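You operate a simulated robot arm through the tools that you are given. There is no shell and no other tool.

You are at the controls of a simulated robot arm. One attempt, no reset.

Task
Set the controls near the top of the wooden bench. At the end: the thumb screw of the blue collar is turned to free; the small grey rag stands on top of the blue roll; the thumb screw of the cream collar is turned to free; the marked disc is turned to blue; whatever was shut is shut again. Leave all else as you found it, and nothing knocked over.
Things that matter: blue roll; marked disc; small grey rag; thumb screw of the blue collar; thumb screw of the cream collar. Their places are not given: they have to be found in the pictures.

Only the result counts: the job must be done as asked and must still hold three seconds after the hand-in. Knocking over, shifting, dropping, spilling or breaking anything else fails it.

Robot
A 6-joint arm with a two-finger parallel gripper, fixed in place. Base frame: the origin is at the foot of the arm, x ahead of it, y to its left, z up; the work surface is at about z = 0. Units: m, degrees, N and s.
With the tool pointing down near the work surface it reaches from about 0.14 to 0.58 m from the base axis. Its first joint turns from -66.0 to 66.0 degrees. Payload 2.1 kg.
The tool frame sits at the grasp point between the pads (the TCP): z along the fingers, y along the line on which they close. The tips reach 0.03 m beyond it. The gripper opens to 0.094 m. The fingers are 0.028 m wide and 0.01 m thick; the gripper's body (0.05 by 0.096 m) begins 0.055 m behind the TCP.
Orientation is that of the tool frame in the base frame, as a unit quaternion [w, x, y, z]. With the fingers straight down and closing along the base's y, the tool's x points along the base's -x, its y along +y and its z along -z.

Tools
- The arm moves only by the tool apply_moves. Its argument "moves" is one flat list of numbers, 7 for each row, row after row: the shift along the base's x, y, z in units of 30 mm (1.0 is 30 mm), then the turn, a rotation vector about the base's x, y, z in units of 4 degrees (1.0 is 4 degrees), then the gripper command, from -1 (fully open) to 1 (shut), values between in proportion. In form: [dx, dy, dz, wx, wy, wz, claw, dx, dy, dz, wx, wy, wz, claw, ...]. A call has 1 to 20 rows; each row shifts and turns the commanded pose from where the row before left it. A call with a number of a shift or a turn outside -1 to 1 is refused whole. Rows are played at 5 a second. More than 0.05 m and 8.6 degrees between two rows, or a gripper value outside its range, and nothing of the call is played. Where a pose cannot be reached the arm comes as near as it can. A force on the tool above 40 N (or 10 N above the force at the start of the call, whichever is more), or a blocked arm, ends the call early, and 0.2 s more pass. Each finger travels about 0.072 m/s and halts on what it meets, pressing with about 40 N; the grip force reading is that of the motor and also rises with nothing between the fingers. The clock runs only during rows and for 0.2 s after the last one: add rows that do not move to give the fingers time. The reply holds the time, the measured pose of the TCP, the force on the tool along the base axes, the opening and the grip force, in the units named above and with some noise, with the torque about the TCP (base axes, N m) and any sound that the robot's microphone picked up, and new pictures: "views" is both (left out), scene, wrist or none.
- Cameras (640 x 400 px; columns grow to the right, rows downward): "scene" is fixed at [0.0636, -0.372, 0.5046]; the picture's right is [0.74, -0.68, 0.00], its down [-0.24, -0.26, -0.93] and it looks along [0.63, 0.69, -0.36] (base axes); focal length 307 px, centre (320, 200). "wrist" rides on the gripper at [0.076, 0.014, -0.103] in the tool frame; the picture's right is [-0.18, 0.98, 0.00], its down [-0.75, -0.14, -0.64] and it looks along [-0.63, -0.12, 0.77] (tool axes); focal length 243 px, centre (320, 200).
- measure_at(camera, pixels): there is no depth. For up to 12 entries [column, row, z] of the newest picture of that camera ("zoom" is the newest enlarged one), the place [x, y] in the base frame at which the ray of that pixel passes the height z, good to about 0.003 m. The clock stands still meanwhile.
- enlarge(camera, box): a new picture of the part [left, top, right, bottom] of that camera's present view, enlarged. The clock stands still meanwhile.
- sign_off(): hands the job in; it is judged then, once.

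Unless the task says otherwise, let go and move clear before handing in.

The tools are called after ">>>" by a JSON object that holds its "api" and its "payload". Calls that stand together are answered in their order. apply_moves: Moves the arm, as the interface text tells. Its arguments: {"type":"object","properties":{"moves":{"type":"array","items":{"type":"number"}},"views":{"type":"string","enum":["both","scene","wrist","none"]}},"required":["moves"]} The other tools are called the same way: measure_at (camera, pixels) gives the place at which the rays of pixels pass given heights; enlarge (camera, box) takes an enlarged picture of a part of a camera's view; sign_off () hands the job in.

At the start:

```text
t: 0.0
position: [0.3373, 0.0192, 0.4035]
ee_rot: [0.0, 0.001, 1.0, 0.0]
force: [-0.9, 0.1, -0.6]
torque: [-0.01, 0.01, -0.03]
grip_width: 0.0942
gripper_force: 0.2
```

scene: 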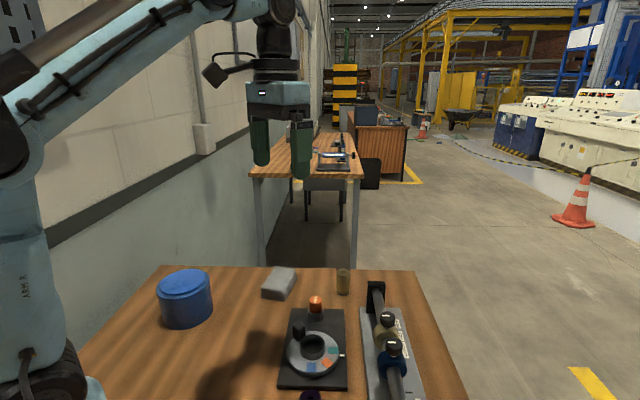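
wrist: 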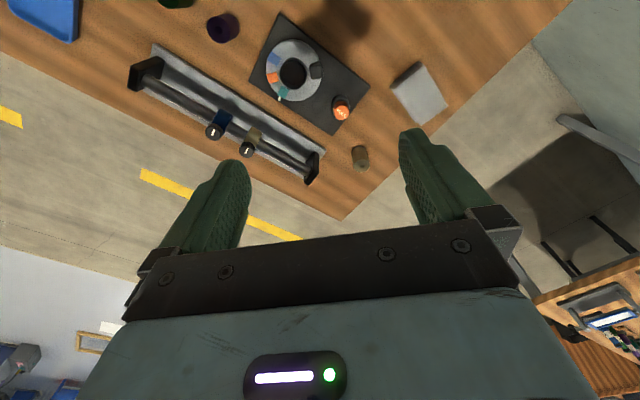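

The scene shows a bench with a blue roll (about 185,298), a grey block-like rag (279,284), a disc device (313,352) and a rail with two collars (387,322 and 392,348). I'll enlarge these to see details.

>>> {"api": "enlarge", "payload": {"camera": "scene", "box": [240, 260, 440, 400]}}

>>> {"api": "enlarge", "payload": {"camera": "wrist", "box": [120, 0, 460, 210]}}

>>> {"api": "enlarge", "payload": {"camera": "scene", "box": [80, 250, 320, 400]}}

```text
2.86 times, centred on (340, 330) of scene
```

zoom: 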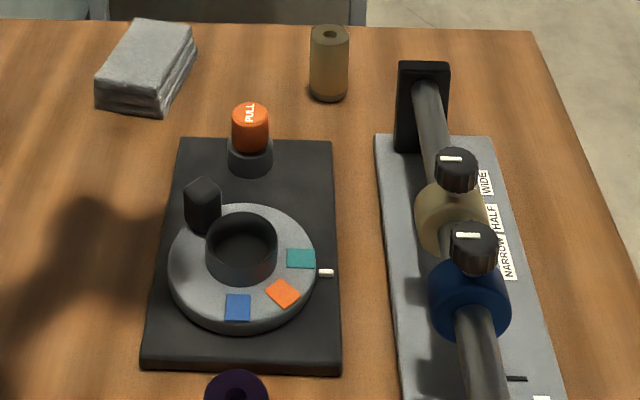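

```text
1.88 times, centred on (290, 105) of wrist
```

zoom: 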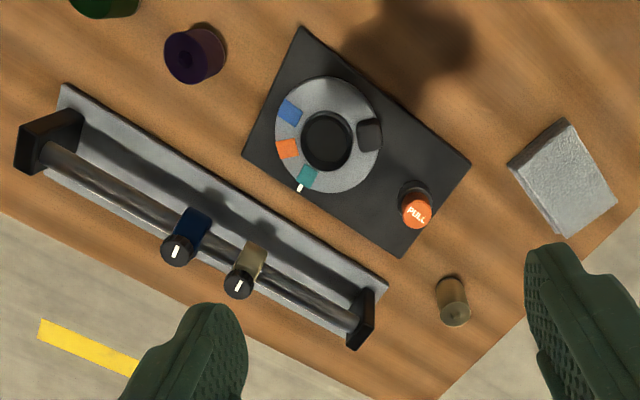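

```text
2.67 times, centred on (200, 325) of scene
```

zoom: 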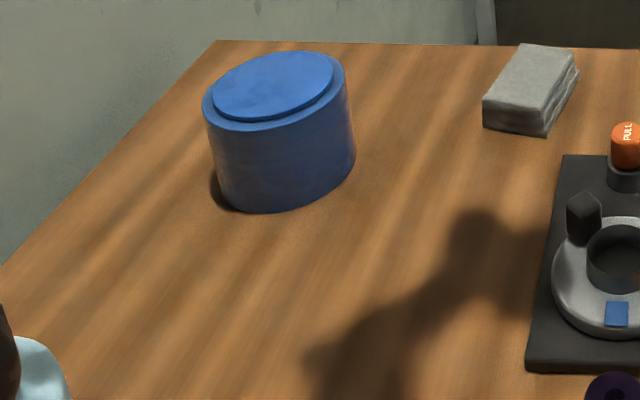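

The disc has a PULL plunger (315,302) and both thumb screws have white marker lines. I'll measure where the objects are.

>>> {"api": "measure_at", "payload": {"camera": "scene", "pixels": [[184, 282, 0.08], [184, 282, 0.1], [190, 325, 0.0], [315, 305, 0.06], [315, 315, 0.03], [313, 345, 0.03], [387, 318, 0.08], [392, 346, 0.08], [279, 275, 0.03], [343, 293, 0.0], [284, 387, 0.0], [346, 387, 0.0]]}}

>>> {"api": "measure_at", "payload": {"camera": "wrist", "pixels": [[341, 112, 0.06], [293, 72, 0.03], [247, 150, 0.08], [214, 131, 0.08], [418, 92, 0.03], [361, 160, 0.0], [249, 82, 0.01], [335, 134, 0.01], [280, 14, 0.01], [218, 30, 0.03], [247, 150, 0.06], [341, 112, 0.04]]}}

```text
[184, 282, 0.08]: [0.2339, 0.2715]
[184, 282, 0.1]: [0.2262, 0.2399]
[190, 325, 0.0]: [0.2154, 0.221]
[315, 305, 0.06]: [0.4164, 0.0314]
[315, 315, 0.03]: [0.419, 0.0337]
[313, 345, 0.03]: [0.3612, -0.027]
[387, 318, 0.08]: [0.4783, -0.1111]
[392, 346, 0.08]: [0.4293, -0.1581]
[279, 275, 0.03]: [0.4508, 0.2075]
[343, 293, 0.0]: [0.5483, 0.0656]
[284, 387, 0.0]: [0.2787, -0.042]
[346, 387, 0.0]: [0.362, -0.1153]
```

```text
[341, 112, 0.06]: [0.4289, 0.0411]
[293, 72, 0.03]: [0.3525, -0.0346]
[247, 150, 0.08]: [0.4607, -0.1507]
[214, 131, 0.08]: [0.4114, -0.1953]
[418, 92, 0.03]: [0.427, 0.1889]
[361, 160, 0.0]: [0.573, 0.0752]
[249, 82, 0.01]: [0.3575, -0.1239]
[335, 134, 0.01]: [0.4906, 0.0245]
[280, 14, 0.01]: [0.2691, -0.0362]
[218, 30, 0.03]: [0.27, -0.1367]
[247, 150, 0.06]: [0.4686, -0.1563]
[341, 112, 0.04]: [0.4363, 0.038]
```

The two knobs triangulate to about (0.444,-0.137) and (0.396,-0.177) at z≈0.12. I'll move the arm so the wrist camera gets a closer look at them.

>>> {"api": "apply_moves", "payload": {"moves": [-0.17, -0.86, -0.85, 0, 0, 0, -1, -0.17, -0.86, -0.85, 0, 0, 0, -1, -0.17, -0.86, -0.85, 0, 0, 0, -1, -0.17, -0.86, -0.85, 0, 0, 0, -1, -0.17, -0.86, -0.85, 0, 0, 0, -1, -0.17, -0.86, -0.85, 0, 0, 0, -1, 0, 0, 0, 0, 0, 0, -1, 0, 0, 0, 0, 0, 0, -1], "views": "both"}}

```text
t: 1.8
position: [0.3067, -0.1346, 0.2498]
ee_rot: [0.001, 0.0, 1.0, 0.001]
force: [0.1, -0.2, 0.7]
torque: [-0.01, -0.04, -0.01]
grip_width: 0.0941
gripper_force: 0.0
```

scene: 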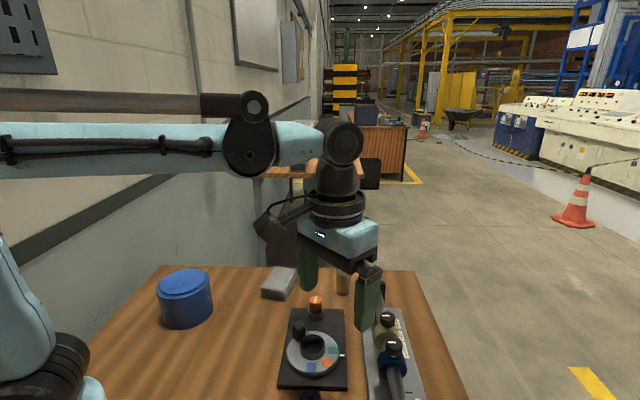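
wrist: 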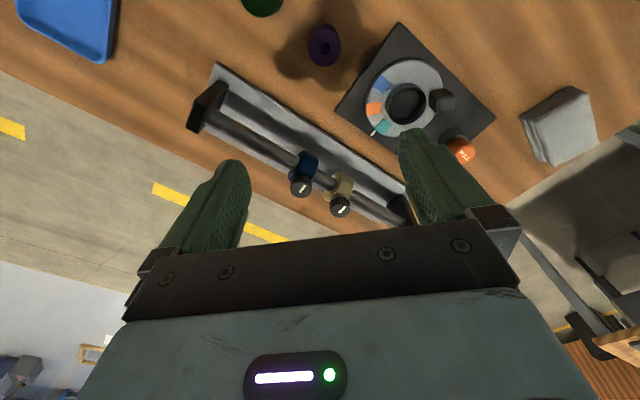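

>>> {"api": "enlarge", "payload": {"camera": "wrist", "box": [250, 120, 400, 230]}}

>>> {"api": "enlarge", "payload": {"camera": "scene", "box": [350, 290, 450, 400]}}

>>> {"api": "enlarge", "payload": {"camera": "wrist", "box": [180, 0, 620, 230]}}

```text
3.64 times, centred on (325, 175) of wrist
```

zoom: 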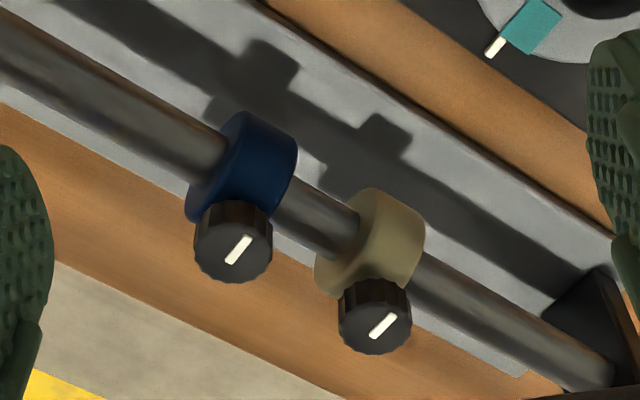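

```text
3.64 times, centred on (400, 345) of scene
```

zoom: 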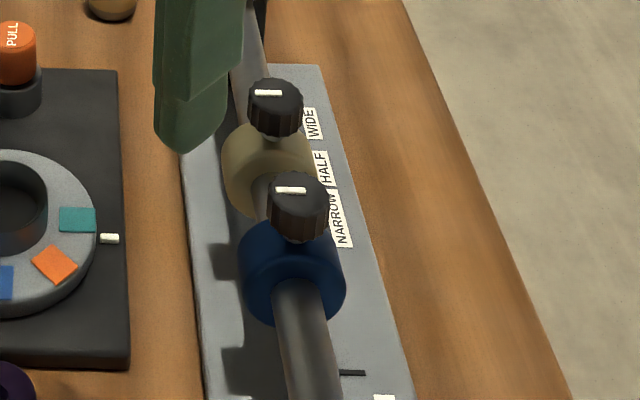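

```text
1.45 times, centred on (400, 115) of wrist
```

zoom: 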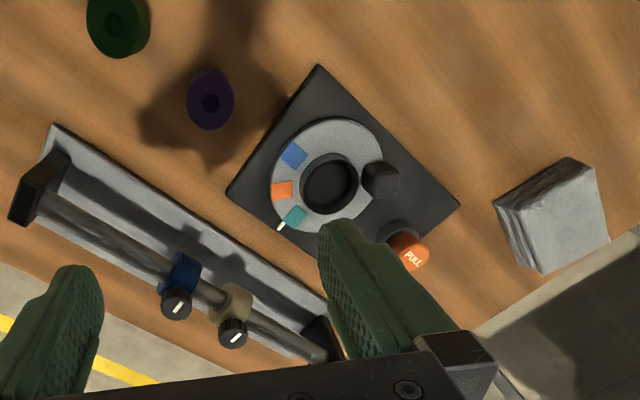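

The knobs stand upright with white lines across the rail; no FREE mark is visible yet, but there are labels on the outer strip of the rail plate. I'll swing the wrist camera around to the -y side to read that side.

>>> {"api": "apply_moves", "payload": {"moves": [-0.127, -0.478, 0, 0, 0, 1, -1, -0.127, -0.478, 0, 0, 0, 1, -1, -0.127, -0.478, 0, 0, 0, 1, -1, -0.127, -0.478, 0, 0, 0, 1, -1, -0.127, -0.478, 0, 0, 0, 1, -1, -0.127, -0.478, 0, 0, 0, 1, -1, -0.127, -0.478, 0, 0, 0, 1, -1, -0.127, -0.478, 0, 0, 0, 1, -1, -0.127, -0.478, 0, 0, 0, 1, -1, -0.127, -0.478, 0, 0, 0, 1, -1, -0.127, -0.478, 0, 0, 0, 1, -1, -0.127, -0.478, 0, 0, 0, 1, -1, -0.127, -0.478, 0, 0, 0, 1, -1, -0.127, -0.478, 0, 0, 0, 1, -1, -0.127, -0.478, 0, 0, 0, 1, -1, 0, 0, 0, 0, 0, 0, -1], "views": "both"}}

```text
t: 5.2
position: [0.2515, -0.3502, 0.2512]
ee_rot: [0.001, -0.5, 0.866, 0.0]
force: [0.2, 0.4, 0.1]
torque: [-0.01, 0.02, -0.03]
grip_width: 0.0941
gripper_force: 0.0
```

scene: 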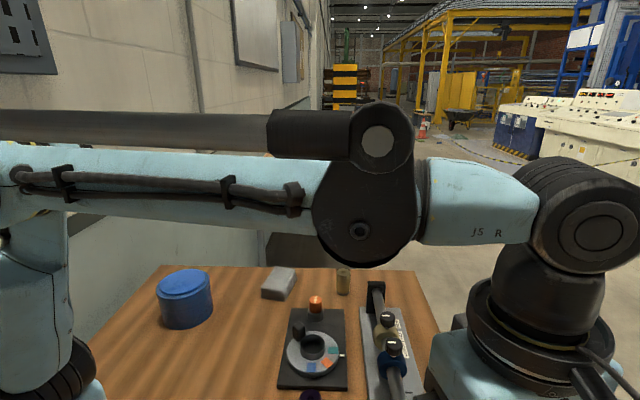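
wrist: 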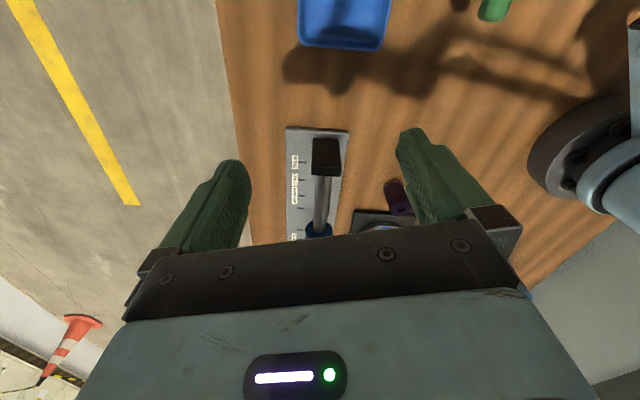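

>>> {"api": "enlarge", "payload": {"camera": "wrist", "box": [270, 110, 370, 250]}}

```text
2.86 times, centred on (320, 180) of wrist
```

zoom: 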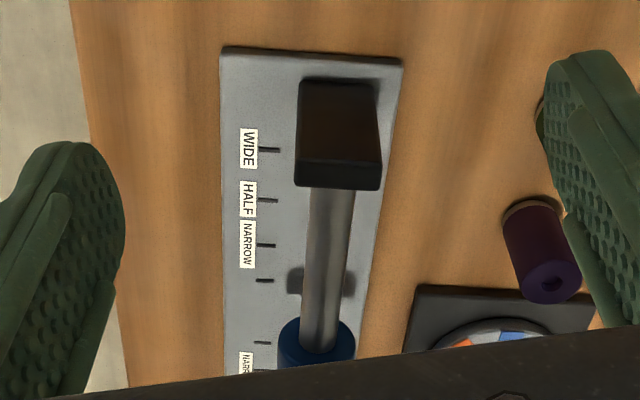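

The rail plate only has position labels (WIDE/HALF/NARROW), no FREE marks, so the screws' turn will need to be sensed by torque and sound. I'll go back to hover over the cream knob and locate it exactly.

>>> {"api": "apply_moves", "payload": {"moves": [0.428, 0.473, 0, 0, 0, -1, -1, 0.428, 0.473, 0, 0, 0, -1, -1, 0.428, 0.473, 0, 0, 0, -1, -1, 0.428, 0.473, 0, 0, 0, -1, -1, 0.428, 0.473, 0, 0, 0, -1, -1, 0.428, 0.473, 0, 0, 0, -1, -1, 0.428, 0.473, 0, 0, 0, -1, -1, 0.428, 0.473, 0, 0, 0, -1, -1, 0.428, 0.473, 0, 0, 0, -1, -1, 0.428, 0.473, -0.1, 0, 0, -1, -1, 0.428, 0.473, -0.1, 0, 0, -1, -1, 0.428, 0.473, -0.1, 0, 0, -1, -1, 0.428, 0.473, -0.1, 0, 0, -1, -1, 0.428, 0.473, -0.1, 0, 0, -1, -1, 0.428, 0.473, -0.1, 0, 0, -1, -1, 0, 0, 0, 0, 0, 0, -1], "views": "both"}}

```text
t: 8.6
position: [0.4414, -0.1361, 0.2331]
ee_rot: [0.001, 0.001, 1.0, 0.0]
force: [0.3, 0.1, -0.7]
torque: [0.01, -0.04, 0.02]
grip_width: 0.094
gripper_force: 0.0
```

scene: 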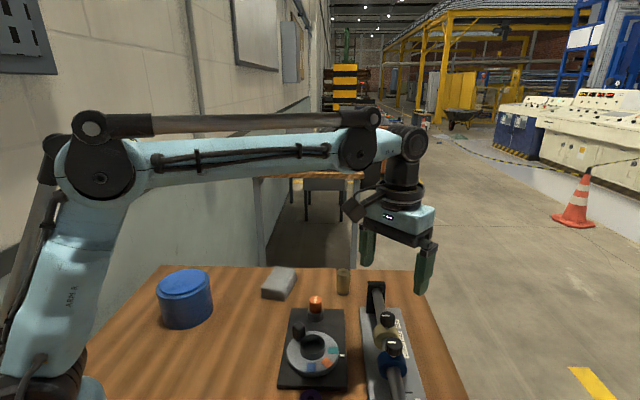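
wrist: 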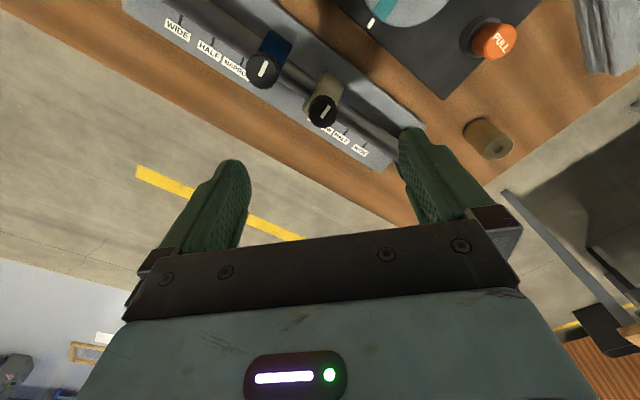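

Triangulating from the two wrist views gives the cream knob top at about (0.442,-0.132,0.119) and the blue at (0.402,-0.175,0.118). I'll check the knob detail and measure to confirm.

>>> {"api": "measure_at", "payload": {"camera": "wrist", "pixels": [[325, 110, 0.119], [263, 70, 0.118], [490, 40, 0.06]]}}

>>> {"api": "enlarge", "payload": {"camera": "wrist", "box": [230, 30, 390, 160]}}

>>> {"api": "enlarge", "payload": {"camera": "scene", "box": [360, 300, 420, 380]}}

```text
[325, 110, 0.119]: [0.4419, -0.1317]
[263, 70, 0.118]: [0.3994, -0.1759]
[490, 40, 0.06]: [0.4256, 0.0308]
```

```text
3.08 times, centred on (310, 95) of wrist
```

zoom: 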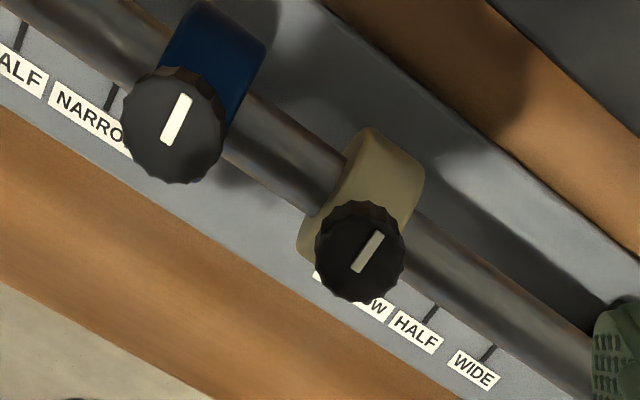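

```text
5.00 times, centred on (390, 340) of scene
```

zoom: 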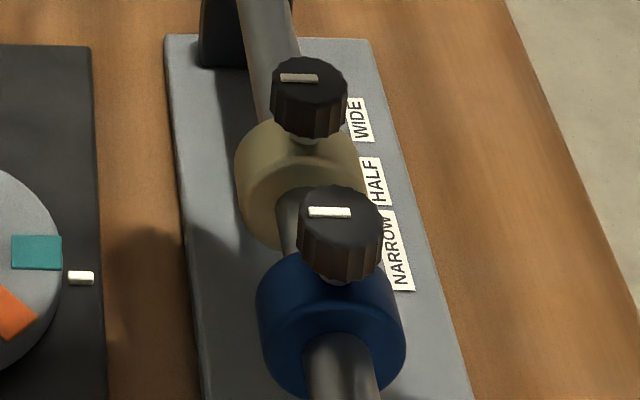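

The measurements agree. I'll narrow the opening to 0.06 m and descend over the cream knob.

>>> {"api": "apply_moves", "payload": {"moves": [0.02, 0.137, 0, 0, 0, 0, -0.28, 0, 0, -0.85, 0, 0, 0, -0.28, 0, 0, -0.85, 0, 0, 0, -0.28, 0, 0, -0.8, 0, 0, 0, -0.28, 0, 0, -0.45, 0, 0, 0, -0.28, 0, 0, -0.4, 0, 0, 0, -0.28, 0, 0, 0, 0, 0, 0, -0.28], "views": "both"}}

```text
t: 10.2
position: [0.441, -0.132, 0.1311]
ee_rot: [0.001, 0.0, 1.0, 0.0]
force: [0.8, -0.3, 0.6]
torque: [0.0, -0.01, 0.03]
grip_width: 0.0601
gripper_force: 0.0
```

scene: 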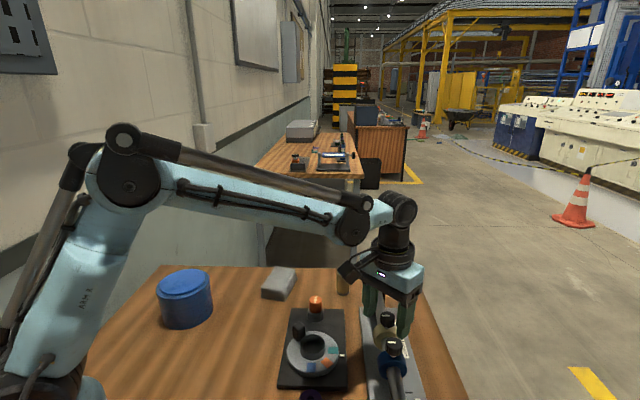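
wrist: 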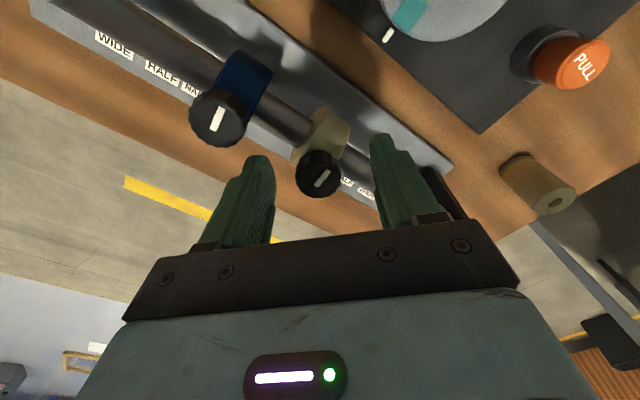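

The cream knob (318,175) sits centred between the fingers. I'll close on it and check the grip.

>>> {"api": "apply_moves", "payload": {"moves": [0, 0, -0.1, 0, 0, 0, -0.28, 0, 0, 0, 0, 0, 0, 1, 0, 0, 0, 0, 0, 0, 1, 0, 0, 0, 0, 0, 0, 1, 0, 0, 0, 0, 0, 0, 1], "views": "wrist"}}

```text
t: 11.4
position: [0.4418, -0.135, 0.1289]
ee_rot: [0.002, 0.0, 1.0, -0.001]
force: [5.3, -12.9, -4.6]
torque: [-0.29, 0.27, -0.04]
grip_width: 0.0253
gripper_force: 44.8
```

wrist: 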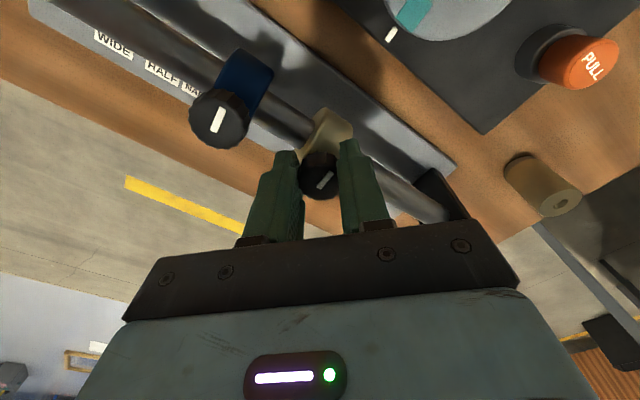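

Gripped: 25 mm knob, with a sideways force that shows the knob centre is about 3 mm further towards -y. I'll shift to relieve it and try a small counter-clockwise turn.

>>> {"api": "apply_moves", "payload": {"moves": [0, -0.1, 0, 0, 0, 0, 1, 0, 0, 0, 0, 0, 0, 1, 0, 0, 0, 0, 0, 0.5, 1, 0, 0, 0, 0, 0, 0.5, 1, 0, 0, 0, 0, 0, 1, 1], "views": "wrist"}}

```text
t: 12.6
position: [0.4431, -0.1332, 0.1287]
ee_rot: [0.0, -0.071, 0.997, 0.002]
force: [-15.7, 15.2, 2.5]
torque: [0.33, -0.22, 0.04]
grip_width: 0.025
gripper_force: 45.3
```

wrist: 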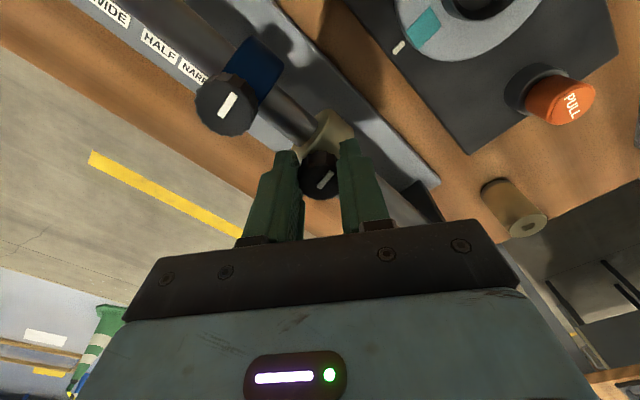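

The knob turned with the gripper by 8° (mark still aligned with the fingers) at almost no torque. I'll trim the sideways load and continue counter-clockwise.

>>> {"api": "apply_moves", "payload": {"moves": [-0.05, 0.05, 0, 0, 0, 0, 1, 0, 0, 0, 0, 0, 1, 1, 0, 0, 0, 0, 0, 1, 1, 0, 0, 0, 0, 0, 1, 1, 0, 0, 0, 0, 0, 1, 1, 0, 0, 0, 0, 0, 0, 1], "views": "wrist"}}

```text
t: 14.0
position: [0.4427, -0.1351, 0.1304]
ee_rot: [0.002, -0.208, 0.978, -0.002]
force: [21.0, -5.0, 14.3]
torque: [-0.05, -0.26, -0.07]
grip_width: 0.025
gripper_force: 45.0
```

wrist: 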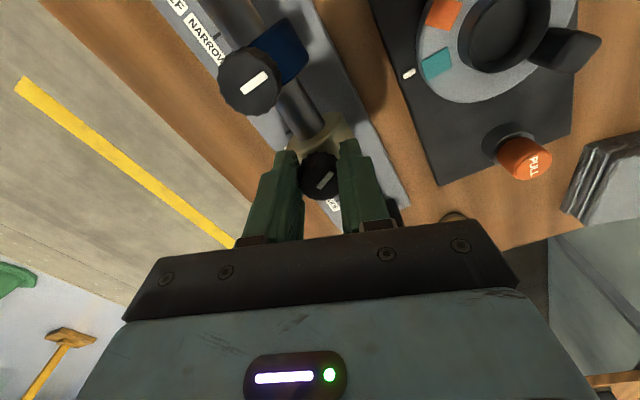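

Now at 24°; the force shows the tool is a bit too far in -x and is being pushed upward (the screw seems to rise). I'll trim and keep turning in short steps.

>>> {"api": "apply_moves", "payload": {"moves": [0.06, -0.02, 0.05, 0, 0, 0, 1, 0, 0, 0, 0, 0, 0, 1, 0, 0, 0, 0, 0, 1, 1, 0, 0, 0, 0, 0, 1, 1, 0, 0, 0, 0, 0, 0, 1], "views": "none"}}

```text
t: 15.2
position: [0.4431, -0.1349, 0.13]
ee_rot: [0.0, -0.276, 0.961, 0.0]
force: [-0.1, -11.2, -24.9]
torque: [-0.34, 0.26, -0.03]
grip_width: 0.0252
gripper_force: 45.6
```

The vertical trim was too large (force −25 N). I'll back off about 1 mm and continue.

>>> {"api": "apply_moves", "payload": {"moves": [0, -0.03, -0.03, 0, 0, 0, 1, 0, 0, 0, 0, 0, 0, 1, 0, 0, 0, 0, 0, 1, 1, 0, 0, 0, 0, 0, 1, 1, 0, 0, 0, 0, 0, 0, 1], "views": "none"}}

```text
t: 16.4
position: [0.4438, -0.1348, 0.1294]
ee_rot: [0.002, -0.342, 0.94, 0.001]
force: [-1.2, -0.6, 32.6]
torque: [0.02, -0.01, 0.01]
grip_width: 0.0251
gripper_force: 44.6
```

Sideways load is nil now; the vertical force swings with tiny shifts, so I'll trim by about 0.5 mm and continue.

>>> {"api": "apply_moves", "payload": {"moves": [0, 0, 0.016, 0, 0, 0, 1, 0, 0, 0, 0, 0, 1, 1, 0, 0, 0, 0, 0, 1, 1, 0, 0, 0, 0, 0, 0, 1], "views": "wrist"}}

```text
t: 17.4
position: [0.4435, -0.1363, 0.1298]
ee_rot: [0.002, -0.406, 0.914, 0.0]
force: [6.5, -5.6, 14.3]
torque: [0.78, -1.05, -0.04]
grip_width: 0.025
gripper_force: 45.3
```

wrist: 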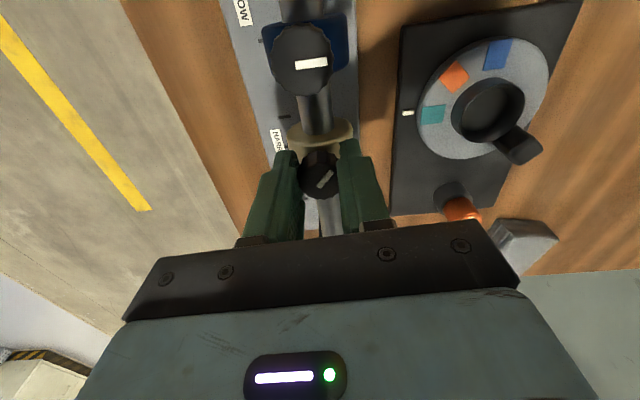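

48° turned, with the mark rotating along with the fingers. Vertical force is moderate; I'll keep going and watch for a stop or click.

>>> {"api": "apply_moves", "payload": {"moves": [0, 0, 0.008, 0, 0, 1, 1, 0, 0, 0, 0, 0, 1, 1, 0, 0, 0, 0, 0, 0, 1], "views": "none"}}

>>> {"api": "apply_moves", "payload": {"moves": [0, 0, 0, 0, 0, 1, 1, 0, 0, 0, 0, 0, 1, 1, 0, 0, 0, 0, 0, 0, 1], "views": "none"}}

```text
t: 18.2
position: [0.4434, -0.1376, 0.1289]
ee_rot: [0.001, -0.469, 0.883, -0.001]
force: [13.1, -12.5, -11.0]
torque: [0.52, -0.73, -0.04]
grip_width: 0.0255
gripper_force: 45.0
```

```text
t: 19.0
position: [0.4445, -0.1369, 0.1313]
ee_rot: [0.002, -0.53, 0.848, -0.002]
force: [15.0, -17.5, -25.6]
torque: [-0.46, -0.18, -0.06]
grip_width: 0.0255
gripper_force: 44.6
```

Rotation is at 64°; I'll follow the side load by about 1.5 mm and continue.

>>> {"api": "apply_moves", "payload": {"moves": [0.04, -0.05, -0.015, 0, 0, 0, 1, 0, 0, 0, 0, 0, 1, 1, 0, 0, 0, 0, 0, 1, 1, 0, 0, 0, 0, 0, 0, 1], "views": "none"}}

>>> {"api": "apply_moves", "payload": {"moves": [0, 0, 0, 0, 0, 1, 1, 0, 0, 0, 0, 0, 1, 1, 0, 0, 0, 0, 0, 0, 1], "views": "wrist"}}

```text
t: 20.0
position: [0.4445, -0.1373, 0.1294]
ee_rot: [0.001, -0.588, 0.809, 0.001]
force: [8.1, -6.3, 4.9]
torque: [-0.8, 0.05, -0.02]
grip_width: 0.0253
gripper_force: 44.7
```

```text
t: 20.8
position: [0.4455, -0.1379, 0.1292]
ee_rot: [0.002, -0.643, 0.766, -0.001]
force: [12.5, -12.7, 17.8]
torque: [0.82, -0.51, -0.05]
grip_width: 0.0253
gripper_force: 44.8
```

wrist: 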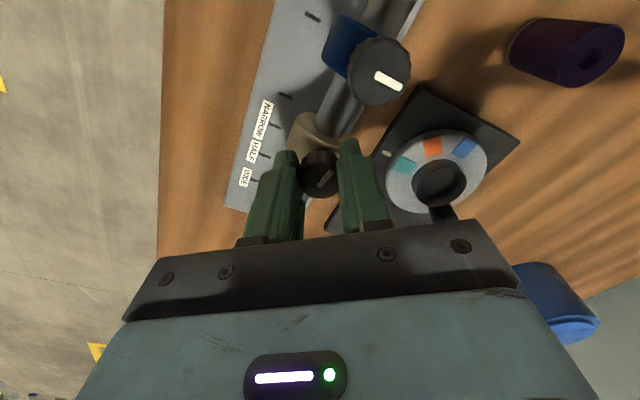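

80° turned with still very little turning torque; side force stays across the rail. I'll trim and continue.

>>> {"api": "apply_moves", "payload": {"moves": [0.04, -0.03, 0.01, 0, 0, 0, 1, 0, 0, 0, 0, 0, 1, 1, 0, 0, 0, 0, 0, 1, 1, 0, 0, 0, 0, 0, 0, 1], "views": "none"}}

>>> {"api": "apply_moves", "payload": {"moves": [0, 0, 0, 0, 0, 1, 1, 0, 0, 0, 0, 0, 1, 1, 0, 0, 0, 0, 0, 0, 1], "views": "both"}}

```text
t: 21.8
position: [0.447, -0.1369, 0.1295]
ee_rot: [0.0, -0.695, 0.719, 0.003]
force: [-7.9, 8.7, 1.9]
torque: [-1.11, 0.25, 0.02]
grip_width: 0.0249
gripper_force: 45.5
```

```text
t: 22.6
position: [0.4457, -0.1387, 0.1295]
ee_rot: [-0.001, 0.744, -0.668, -0.002]
force: [-12.5, 16.7, 22.9]
torque: [0.16, 0.21, 0.06]
grip_width: 0.0256
gripper_force: 44.8
```

scene: 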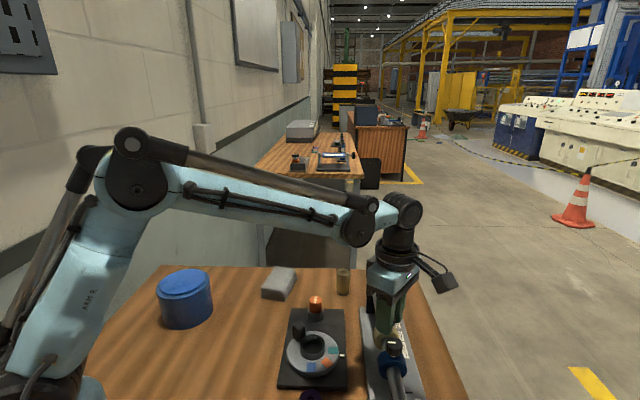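
wrist: 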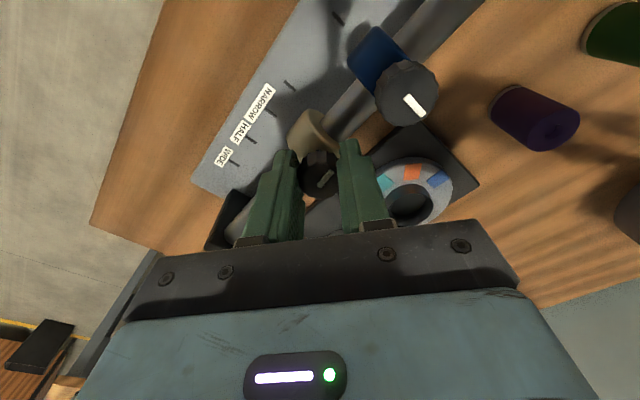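

96° with no stop or click yet. I'll continue turning in small batches.

>>> {"api": "apply_moves", "payload": {"moves": [-0.03, 0.04, 0.012, 0, 0, 0, 1, 0, 0, 0, 0, 0, 1, 1, 0, 0, 0, 0, 0, 1, 1, 0, 0, 0, 0, 0, 0, 1], "views": "none"}}

>>> {"api": "apply_moves", "payload": {"moves": [0, 0, 0, 0, 0, 1, 1, 0, 0, 0, 0, 0, 1, 1, 0, 0, 0, 0, 0, 0, 1], "views": "wrist"}}

```text
t: 23.6
position: [0.445, -0.138, 0.1311]
ee_rot: [-0.001, 0.788, -0.616, 0.004]
force: [23.2, -1.8, 4.5]
torque: [0.22, -0.41, -0.47]
grip_width: 0.0254
gripper_force: 45.1
```

```text
t: 24.4
position: [0.4459, -0.1372, 0.1302]
ee_rot: [-0.001, 0.829, -0.559, 0.002]
force: [22.6, -1.9, -4.6]
torque: [-0.17, -0.42, -0.22]
grip_width: 0.0255
gripper_force: 45.3
```

wrist: 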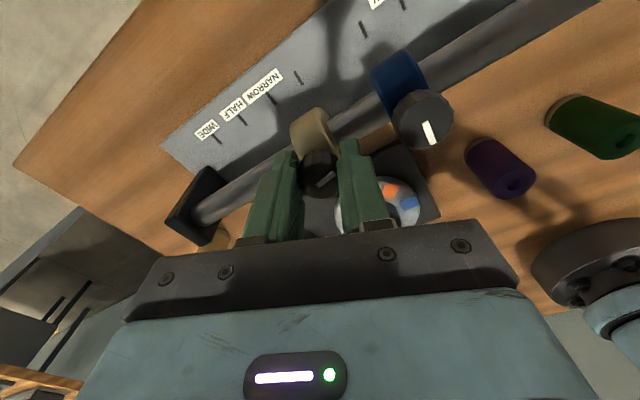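

Turning torque jumped to −0.47 at about 104°, then fell to −0.22, which suggests an end stop with the pads slipping. I'll check the mark's angle.

>>> {"api": "enlarge", "payload": {"camera": "wrist", "box": [280, 130, 370, 210]}}

```text
5.00 times, centred on (325, 170) of wrist
```

zoom: 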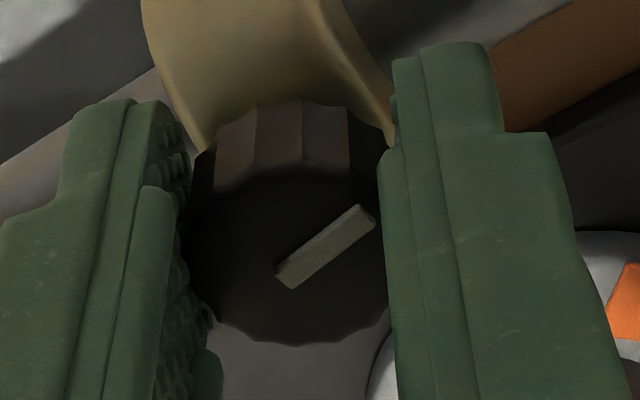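

The mark slipped ~12° relative to the fingers, so the screw hit its stop at about 100°. I'll release, rise, and look.

>>> {"api": "apply_moves", "payload": {"moves": [0, 0, 0, 0, 0, 0, -0.06, 0, 0, 0, 0, 0, 0, -0.06, 0, 0, 0, 0, 0, 0, -0.06, 0, 0, 0.6, 0, 0, 0, -0.06, 0, 0, 0.8, 0, 0, 0, -0.06, 0, 0, 0.8, 0, 0, 0, -0.06, 0, 0, 0, 0, 0, 0, -0.06], "views": "both"}}

>>> {"api": "enlarge", "payload": {"camera": "scene", "box": [360, 300, 420, 380]}}

>>> {"api": "enlarge", "payload": {"camera": "wrist", "box": [260, 60, 440, 200]}}

```text
t: 26.0
position: [0.4446, -0.1386, 0.1979]
ee_rot: [-0.001, 0.829, -0.559, -0.001]
force: [0.1, 0.2, -0.2]
torque: [-0.04, -0.01, -0.04]
grip_width: 0.0499
gripper_force: 0.1
```

scene: 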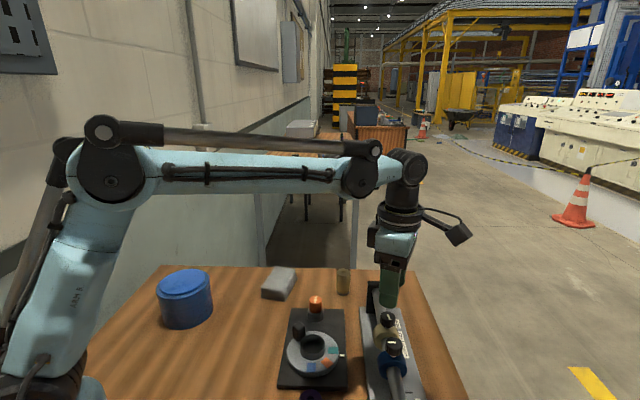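
wrist: 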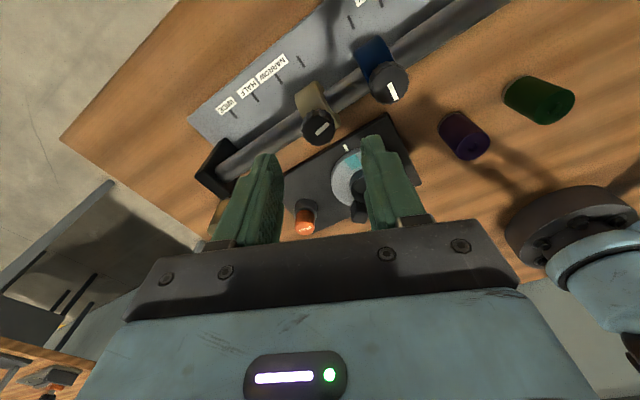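

```text
5.00 times, centred on (390, 340) of scene
```

zoom: 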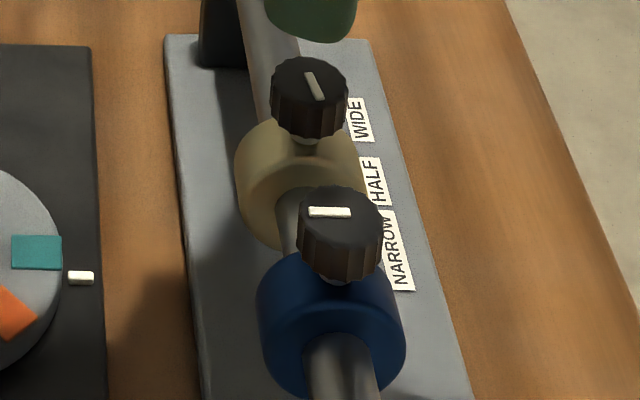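

```text
2.86 times, centred on (350, 130) of wrist
```

zoom: 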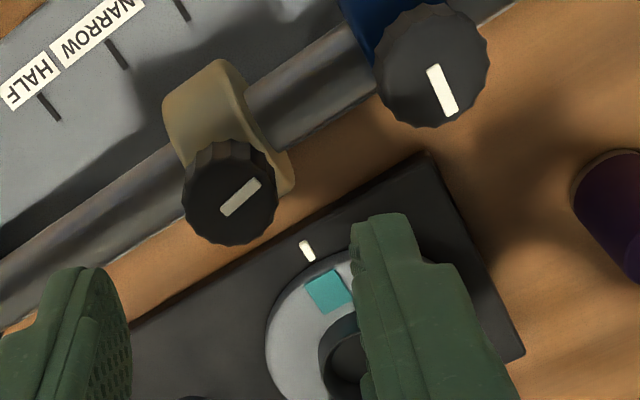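

The cream mark now lies along the rail (stop reached) and the collar hasn't moved. Next I'll unwind the wrist while moving over the blue knob.

>>> {"api": "apply_moves", "payload": {"moves": [-0.101, -0.094, 0, 0, 0, -1, -0.28, -0.101, -0.094, 0, 0, 0, -1, -0.28, -0.101, -0.094, 0, 0, 0, -1, -0.28, -0.101, -0.094, 0, 0, 0, -1, -0.28, -0.101, -0.094, 0, 0, 0, -1, -0.28, -0.101, -0.094, 0, 0, 0, -1, -0.28, -0.101, -0.094, 0, 0, 0, -1, -0.28, -0.101, -0.094, 0, 0, 0, -1, -0.28, -0.101, -0.094, 0, 0, 0, -1, -0.28, -0.101, -0.094, 0, 0, 0, -1, -0.28, -0.101, -0.094, 0, 0, 0, -1, -0.28, -0.101, -0.094, 0, 0, 0, -1, -0.28, -0.101, -0.094, 0, 0, 0, -1, -0.28, -0.101, -0.094, 0, 0, 0, -1, -0.28, 0, 0, 0, 0, 0, -1, -0.28, 0, 0, 0, 0, 0, -1, -0.28, 0, 0, 0, 0, 0, -1, -0.28, 0, 0, 0, 0, 0, -1, -0.28, 0, 0, 0, 0, 0, -1, -0.28, 0, 0, 0, 0, 0, -1, -0.28], "views": "none"}}

>>> {"api": "apply_moves", "payload": {"moves": [0, 0, 0, 0, 0, -1, -0.28, 0, 0, 0, 0, 0, -1, -0.28, 0, 0, 0, 0, 0, -1, -0.28, 0, 0, 0, 0, 0, -1, -0.28, 0, 0, 0, 0, 0, -1, -0.28, 0, 0, 0, 0, 0, -1, -0.28, 0, 0, 0, 0, 0, -1, -0.28, 0, 0, 0, 0, 0, -1, -0.28, 0, 0, 0, 0, 0, 0, -0.28], "views": "wrist"}}

```text
t: 30.2
position: [0.4017, -0.176, 0.1965]
ee_rot: [0.0, -0.274, 0.962, 0.001]
force: [0.2, -0.4, -0.7]
torque: [0.01, 0.02, -0.01]
grip_width: 0.0602
gripper_force: 0.1
```

```text
t: 32.2
position: [0.4029, -0.1756, 0.1959]
ee_rot: [0.0, 0.001, 1.0, 0.0]
force: [-0.2, 0.9, -0.1]
torque: [-0.01, -0.02, 0.0]
grip_width: 0.06
gripper_force: 0.1
```

wrist: 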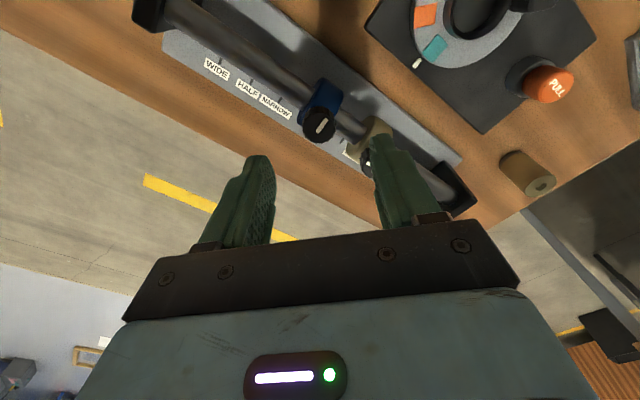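

The blue knob is at (319,125) in the wrist view; I'll measure its place precisely.

>>> {"api": "enlarge", "payload": {"camera": "wrist", "box": [290, 90, 350, 150]}}

>>> {"api": "measure_at", "payload": {"camera": "wrist", "pixels": [[319, 126, 0.118], [319, 126, 0.12], [367, 164, 0.118]]}}

```text
6.67 times, centred on (320, 120) of wrist
```

zoom: 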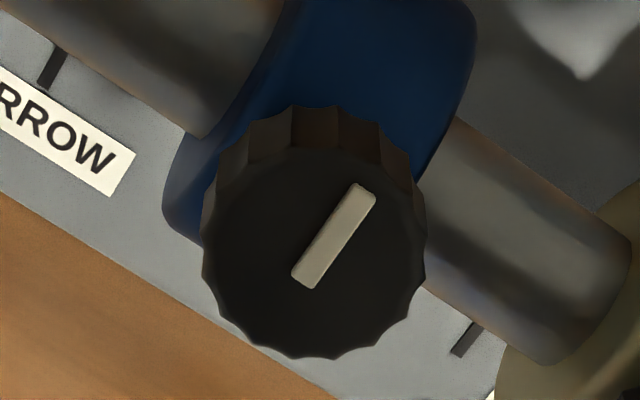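

```text
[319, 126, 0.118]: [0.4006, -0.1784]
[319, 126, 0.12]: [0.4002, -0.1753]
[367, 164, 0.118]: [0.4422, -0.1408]
```

Knob centre is at about (0.401,−0.177), nearly straight below. I'll descend, then close.

>>> {"api": "apply_moves", "payload": {"moves": [0, -0.02, -0.7, 0, 0, 0, -0.28, 0, 0, -0.7, 0, 0, 0, -0.28, 0, 0, -0.5, 0, 0, 0, -0.28, 0, 0, -0.33, 0, 0, 0, -0.28, 0, 0, 0, 0, 0, 0, -0.28], "views": "wrist"}}

>>> {"api": "apply_moves", "payload": {"moves": [0, 0, 0, 0, 0, 0, 1, 0, 0, 0, 0, 0, 0, 1, 0, 0, 0, 0, 0, 0, 1, 0, 0, 0, 0, 0, 0, 1], "views": "wrist"}}

```text
t: 33.4
position: [0.4019, -0.1763, 0.1277]
ee_rot: [0.002, 0.0, 1.0, 0.001]
force: [-0.6, 0.0, 0.3]
torque: [-0.01, 0.0, 0.0]
grip_width: 0.0601
gripper_force: 0.0
```

wrist: 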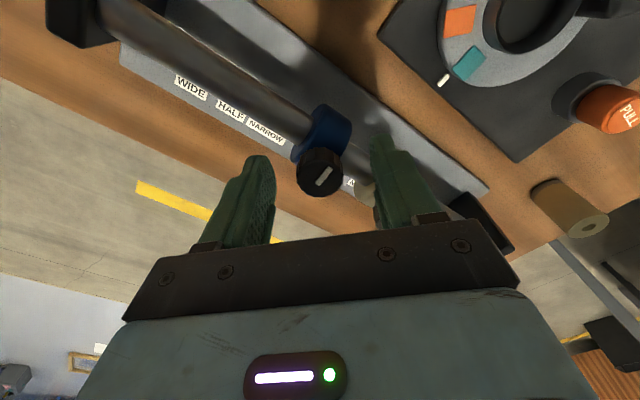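

```text
t: 34.4
position: [0.4026, -0.1767, 0.1278]
ee_rot: [0.001, -0.001, 1.0, 0.0]
force: [1.1, -2.6, -4.0]
torque: [-0.05, 0.06, -0.01]
grip_width: 0.0249
gripper_force: 45.2
```

wrist: 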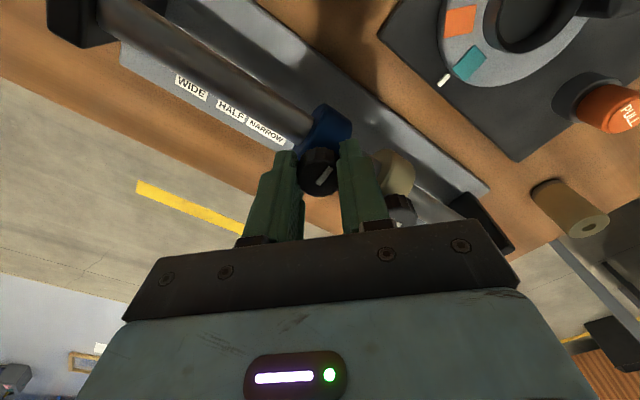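

Well centred (side force only ~3 N). Turning counter-clockwise in batches.

>>> {"api": "apply_moves", "payload": {"moves": [0, 0, 0, 0, 0, 1, 1, 0, 0, 0, 0, 0, 1, 1, 0, 0, 0, 0, 0, 1, 1, 0, 0, 0, 0, 0, 1, 1, 0, 0, 0, 0, 0, 0, 1], "views": "none"}}

>>> {"api": "apply_moves", "payload": {"moves": [0, 0, 0, 0, 0, 1, 1, 0, 0, 0, 0, 0, 1, 1, 0, 0, 0, 0, 0, 1, 1, 0, 0, 0, 0, 0, 1, 1, 0, 0, 0, 0, 0, 0, 1], "views": "none"}}

```text
t: 35.6
position: [0.4026, -0.1763, 0.1284]
ee_rot: [0.001, -0.139, 0.99, -0.001]
force: [-1.4, -11.5, -25.8]
torque: [-0.22, 0.17, -0.01]
grip_width: 0.0254
gripper_force: 45.1
```

```text
t: 36.8
position: [0.4029, -0.1777, 0.1294]
ee_rot: [0.002, -0.275, 0.961, 0.0]
force: [0.1, -11.1, -7.5]
torque: [-0.46, 0.53, 0.0]
grip_width: 0.0253
gripper_force: 44.8
```

>>> {"api": "apply_moves", "payload": {"moves": [0, -0.03, 0, 0, 0, 1, 1, 0, 0, 0, 0, 0, 1, 1, 0, 0, 0, 0, 0, 1, 1, 0, 0, 0, 0, 0, 0, 1], "views": "none"}}

>>> {"api": "apply_moves", "payload": {"moves": [0, 0, 0, 0, 0, 1, 1, 0, 0, 0, 0, 0, 1, 1, 0, 0, 0, 0, 0, 1, 1, 0, 0, 0, 0, 0, 0, 1], "views": "wrist"}}

```text
t: 37.8
position: [0.4032, -0.1777, 0.1282]
ee_rot: [0.001, -0.375, 0.927, 0.001]
force: [1.6, 1.3, 6.1]
torque: [-0.51, 0.52, 0.03]
grip_width: 0.0251
gripper_force: 44.5
```

```text
t: 38.8
position: [0.4032, -0.1773, 0.1295]
ee_rot: [0.001, -0.47, 0.883, 0.001]
force: [-0.6, 3.1, -14.3]
torque: [0.46, -0.43, -0.02]
grip_width: 0.0252
gripper_force: 45.6
```

wrist: 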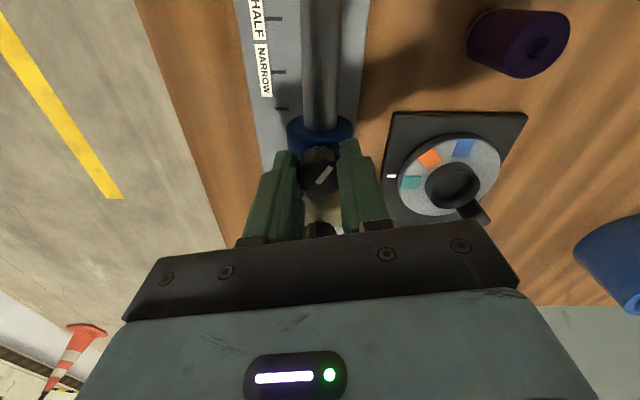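

At 56° with the mark following the fingers and low side load. Continuing.

>>> {"api": "apply_moves", "payload": {"moves": [0, 0, 0, 0, 0, 1, 1, 0, 0, 0, 0, 0, 1, 1, 0, 0, 0, 0, 0, 1, 1, 0, 0, 0, 0, 0, 1, 1, 0, 0, 0, 0, 0, 0, 1], "views": "none"}}

>>> {"api": "apply_moves", "payload": {"moves": [0, 0, 0, 0, 0, 1, 1, 0, 0, 0, 0, 0, 1, 1, 0, 0, 0, 0, 0, 1, 1, 0, 0, 0, 0, 0, 1, 1, 0, 0, 0, 0, 0, 0, 1], "views": "none"}}

>>> {"api": "apply_moves", "payload": {"moves": [0, 0, 0, 0, 0, 1, 1, 0, 0, 0, 0, 0, 1, 1, 0, 0, 0, 0, 0, 1, 1, 0, 0, 0, 0, 0, 0, 1], "views": "wrist"}}

>>> {"api": "enlarge", "payload": {"camera": "wrist", "box": [280, 130, 370, 210]}}

```text
t: 40.0
position: [0.402, -0.1778, 0.129]
ee_rot: [0.001, -0.589, 0.808, 0.001]
force: [-3.1, 4.4, -2.1]
torque: [0.87, -0.2, 0.0]
grip_width: 0.0253
gripper_force: 45.3
```

```text
t: 41.2
position: [0.4025, -0.1778, 0.1289]
ee_rot: [0.001, -0.695, 0.719, 0.0]
force: [-5.4, 6.7, -18.4]
torque: [0.05, 0.17, 0.03]
grip_width: 0.0254
gripper_force: 44.8
```

```text
t: 42.2
position: [0.4025, -0.1776, 0.1293]
ee_rot: [0.0, 0.766, -0.643, -0.002]
force: [-12.4, 10.7, 0.0]
torque: [-0.43, 0.25, -0.01]
grip_width: 0.0251
gripper_force: 45.4
```

wrist: 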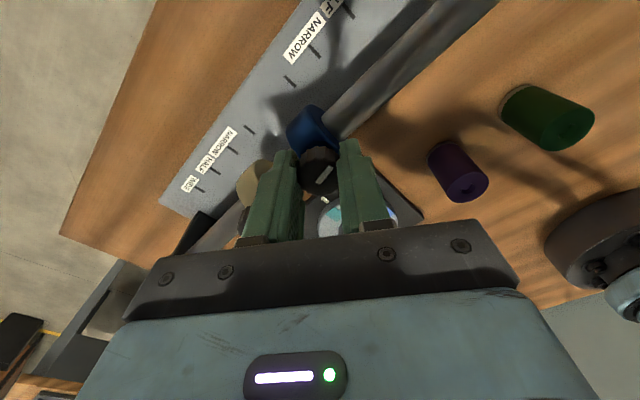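

```text
5.00 times, centred on (325, 170) of wrist
```

zoom: 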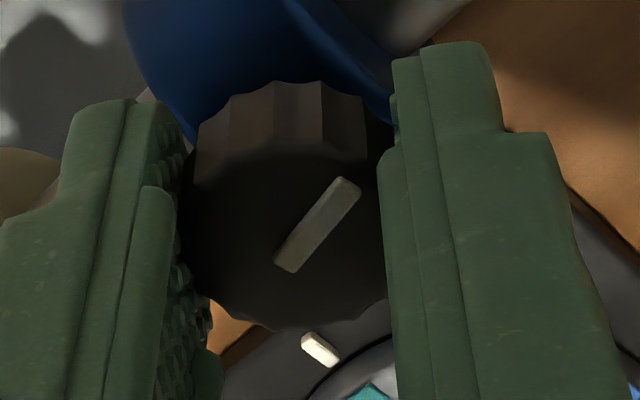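

At 100° the mark is still aligned with the fingers, so no stop yet. I'll turn a bit more until the stop shows.

>>> {"api": "apply_moves", "payload": {"moves": [0, 0, 0, 0, 0, 1, 1, 0, 0, 0, 0, 0, 1, 1, 0, 0, 0, 0, 0, 0, 1], "views": "wrist"}}

>>> {"api": "enlarge", "payload": {"camera": "wrist", "box": [280, 130, 370, 210]}}

```text
t: 43.0
position: [0.4031, -0.1777, 0.1302]
ee_rot: [-0.002, 0.809, -0.588, 0.0]
force: [-1.5, 0.8, -3.0]
torque: [0.8, 0.27, -0.24]
grip_width: 0.0254
gripper_force: 45.5
```

wrist: 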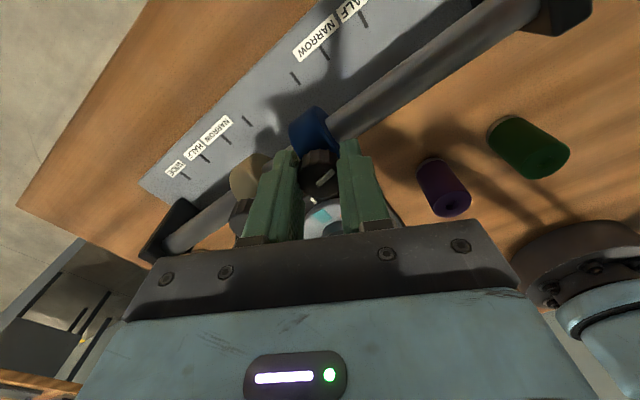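

```text
5.00 times, centred on (325, 170) of wrist
```

zoom: 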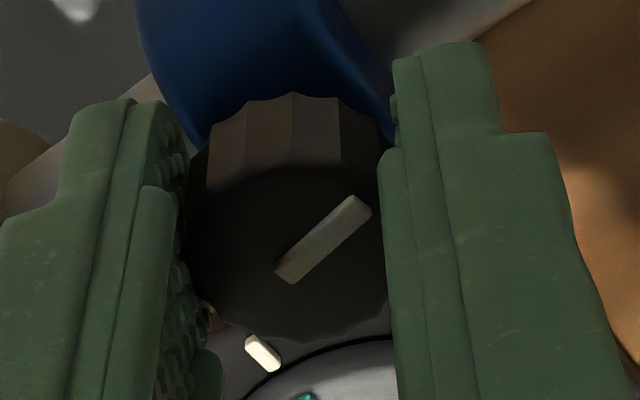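

Torque rose to −0.24 and the mark slipped a few degrees: the blue screw is at its stop too. I'll release, rise and look.

>>> {"api": "apply_moves", "payload": {"moves": [0, 0, 0, 0, 0, 0, -0.06, 0, 0, 0, 0, 0, 0, -0.06, 0, 0, 0, 0, 0, 0, -0.06, 0, 0, 0.6, 0, 0, 0, -0.06, 0, 0, 0.8, 0, 0, 0, -0.06, 0, 0, 0.9, 0, 0, 0, -0.06, 0, 0, 0.9, 0, 0, 0, -0.06, 0, 0, 0.9, 0, 0, 0, -0.06, 0, 0, 0, 0, 0, 0, -0.06], "views": "both"}}

>>> {"api": "enlarge", "payload": {"camera": "scene", "box": [360, 300, 420, 380]}}

>>> {"api": "enlarge", "payload": {"camera": "scene", "box": [260, 280, 360, 400]}}

```text
t: 45.0
position: [0.402, -0.1757, 0.2543]
ee_rot: [-0.001, 0.809, -0.587, -0.001]
force: [-0.1, -0.2, 0.1]
torque: [0.01, -0.02, 0.01]
grip_width: 0.0497
gripper_force: 0.1
```

scene: 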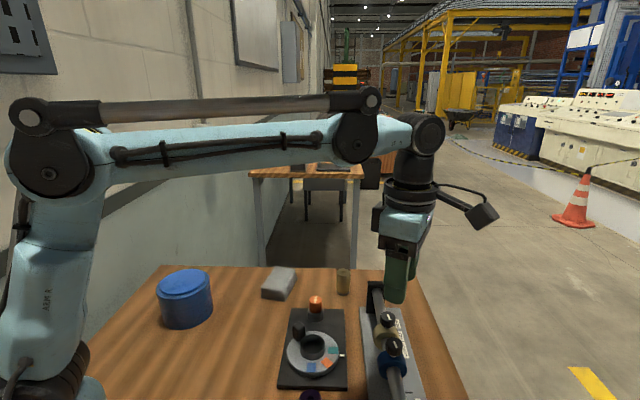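
wrist: 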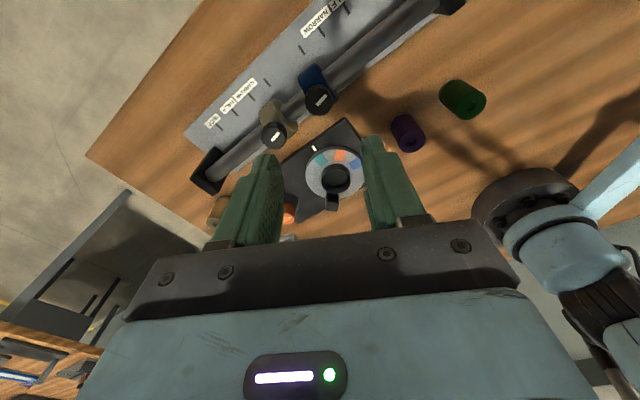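

```text
5.00 times, centred on (390, 340) of scene
```

zoom: 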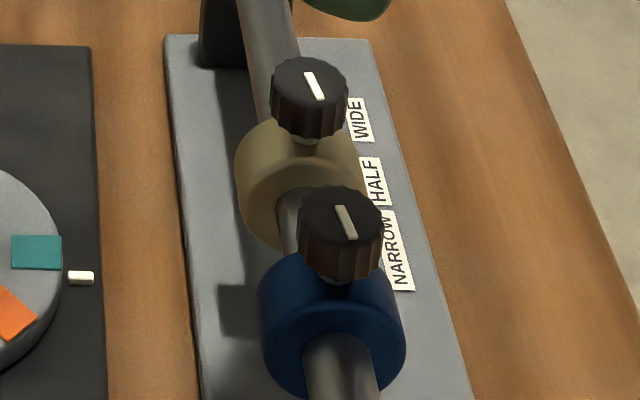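

```text
3.33 times, centred on (310, 340) of scene
```

zoom: 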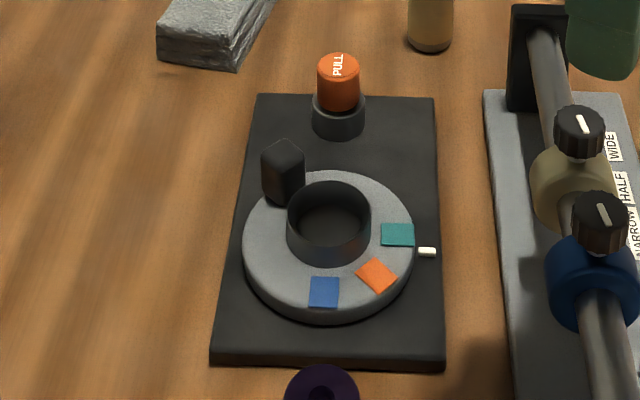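

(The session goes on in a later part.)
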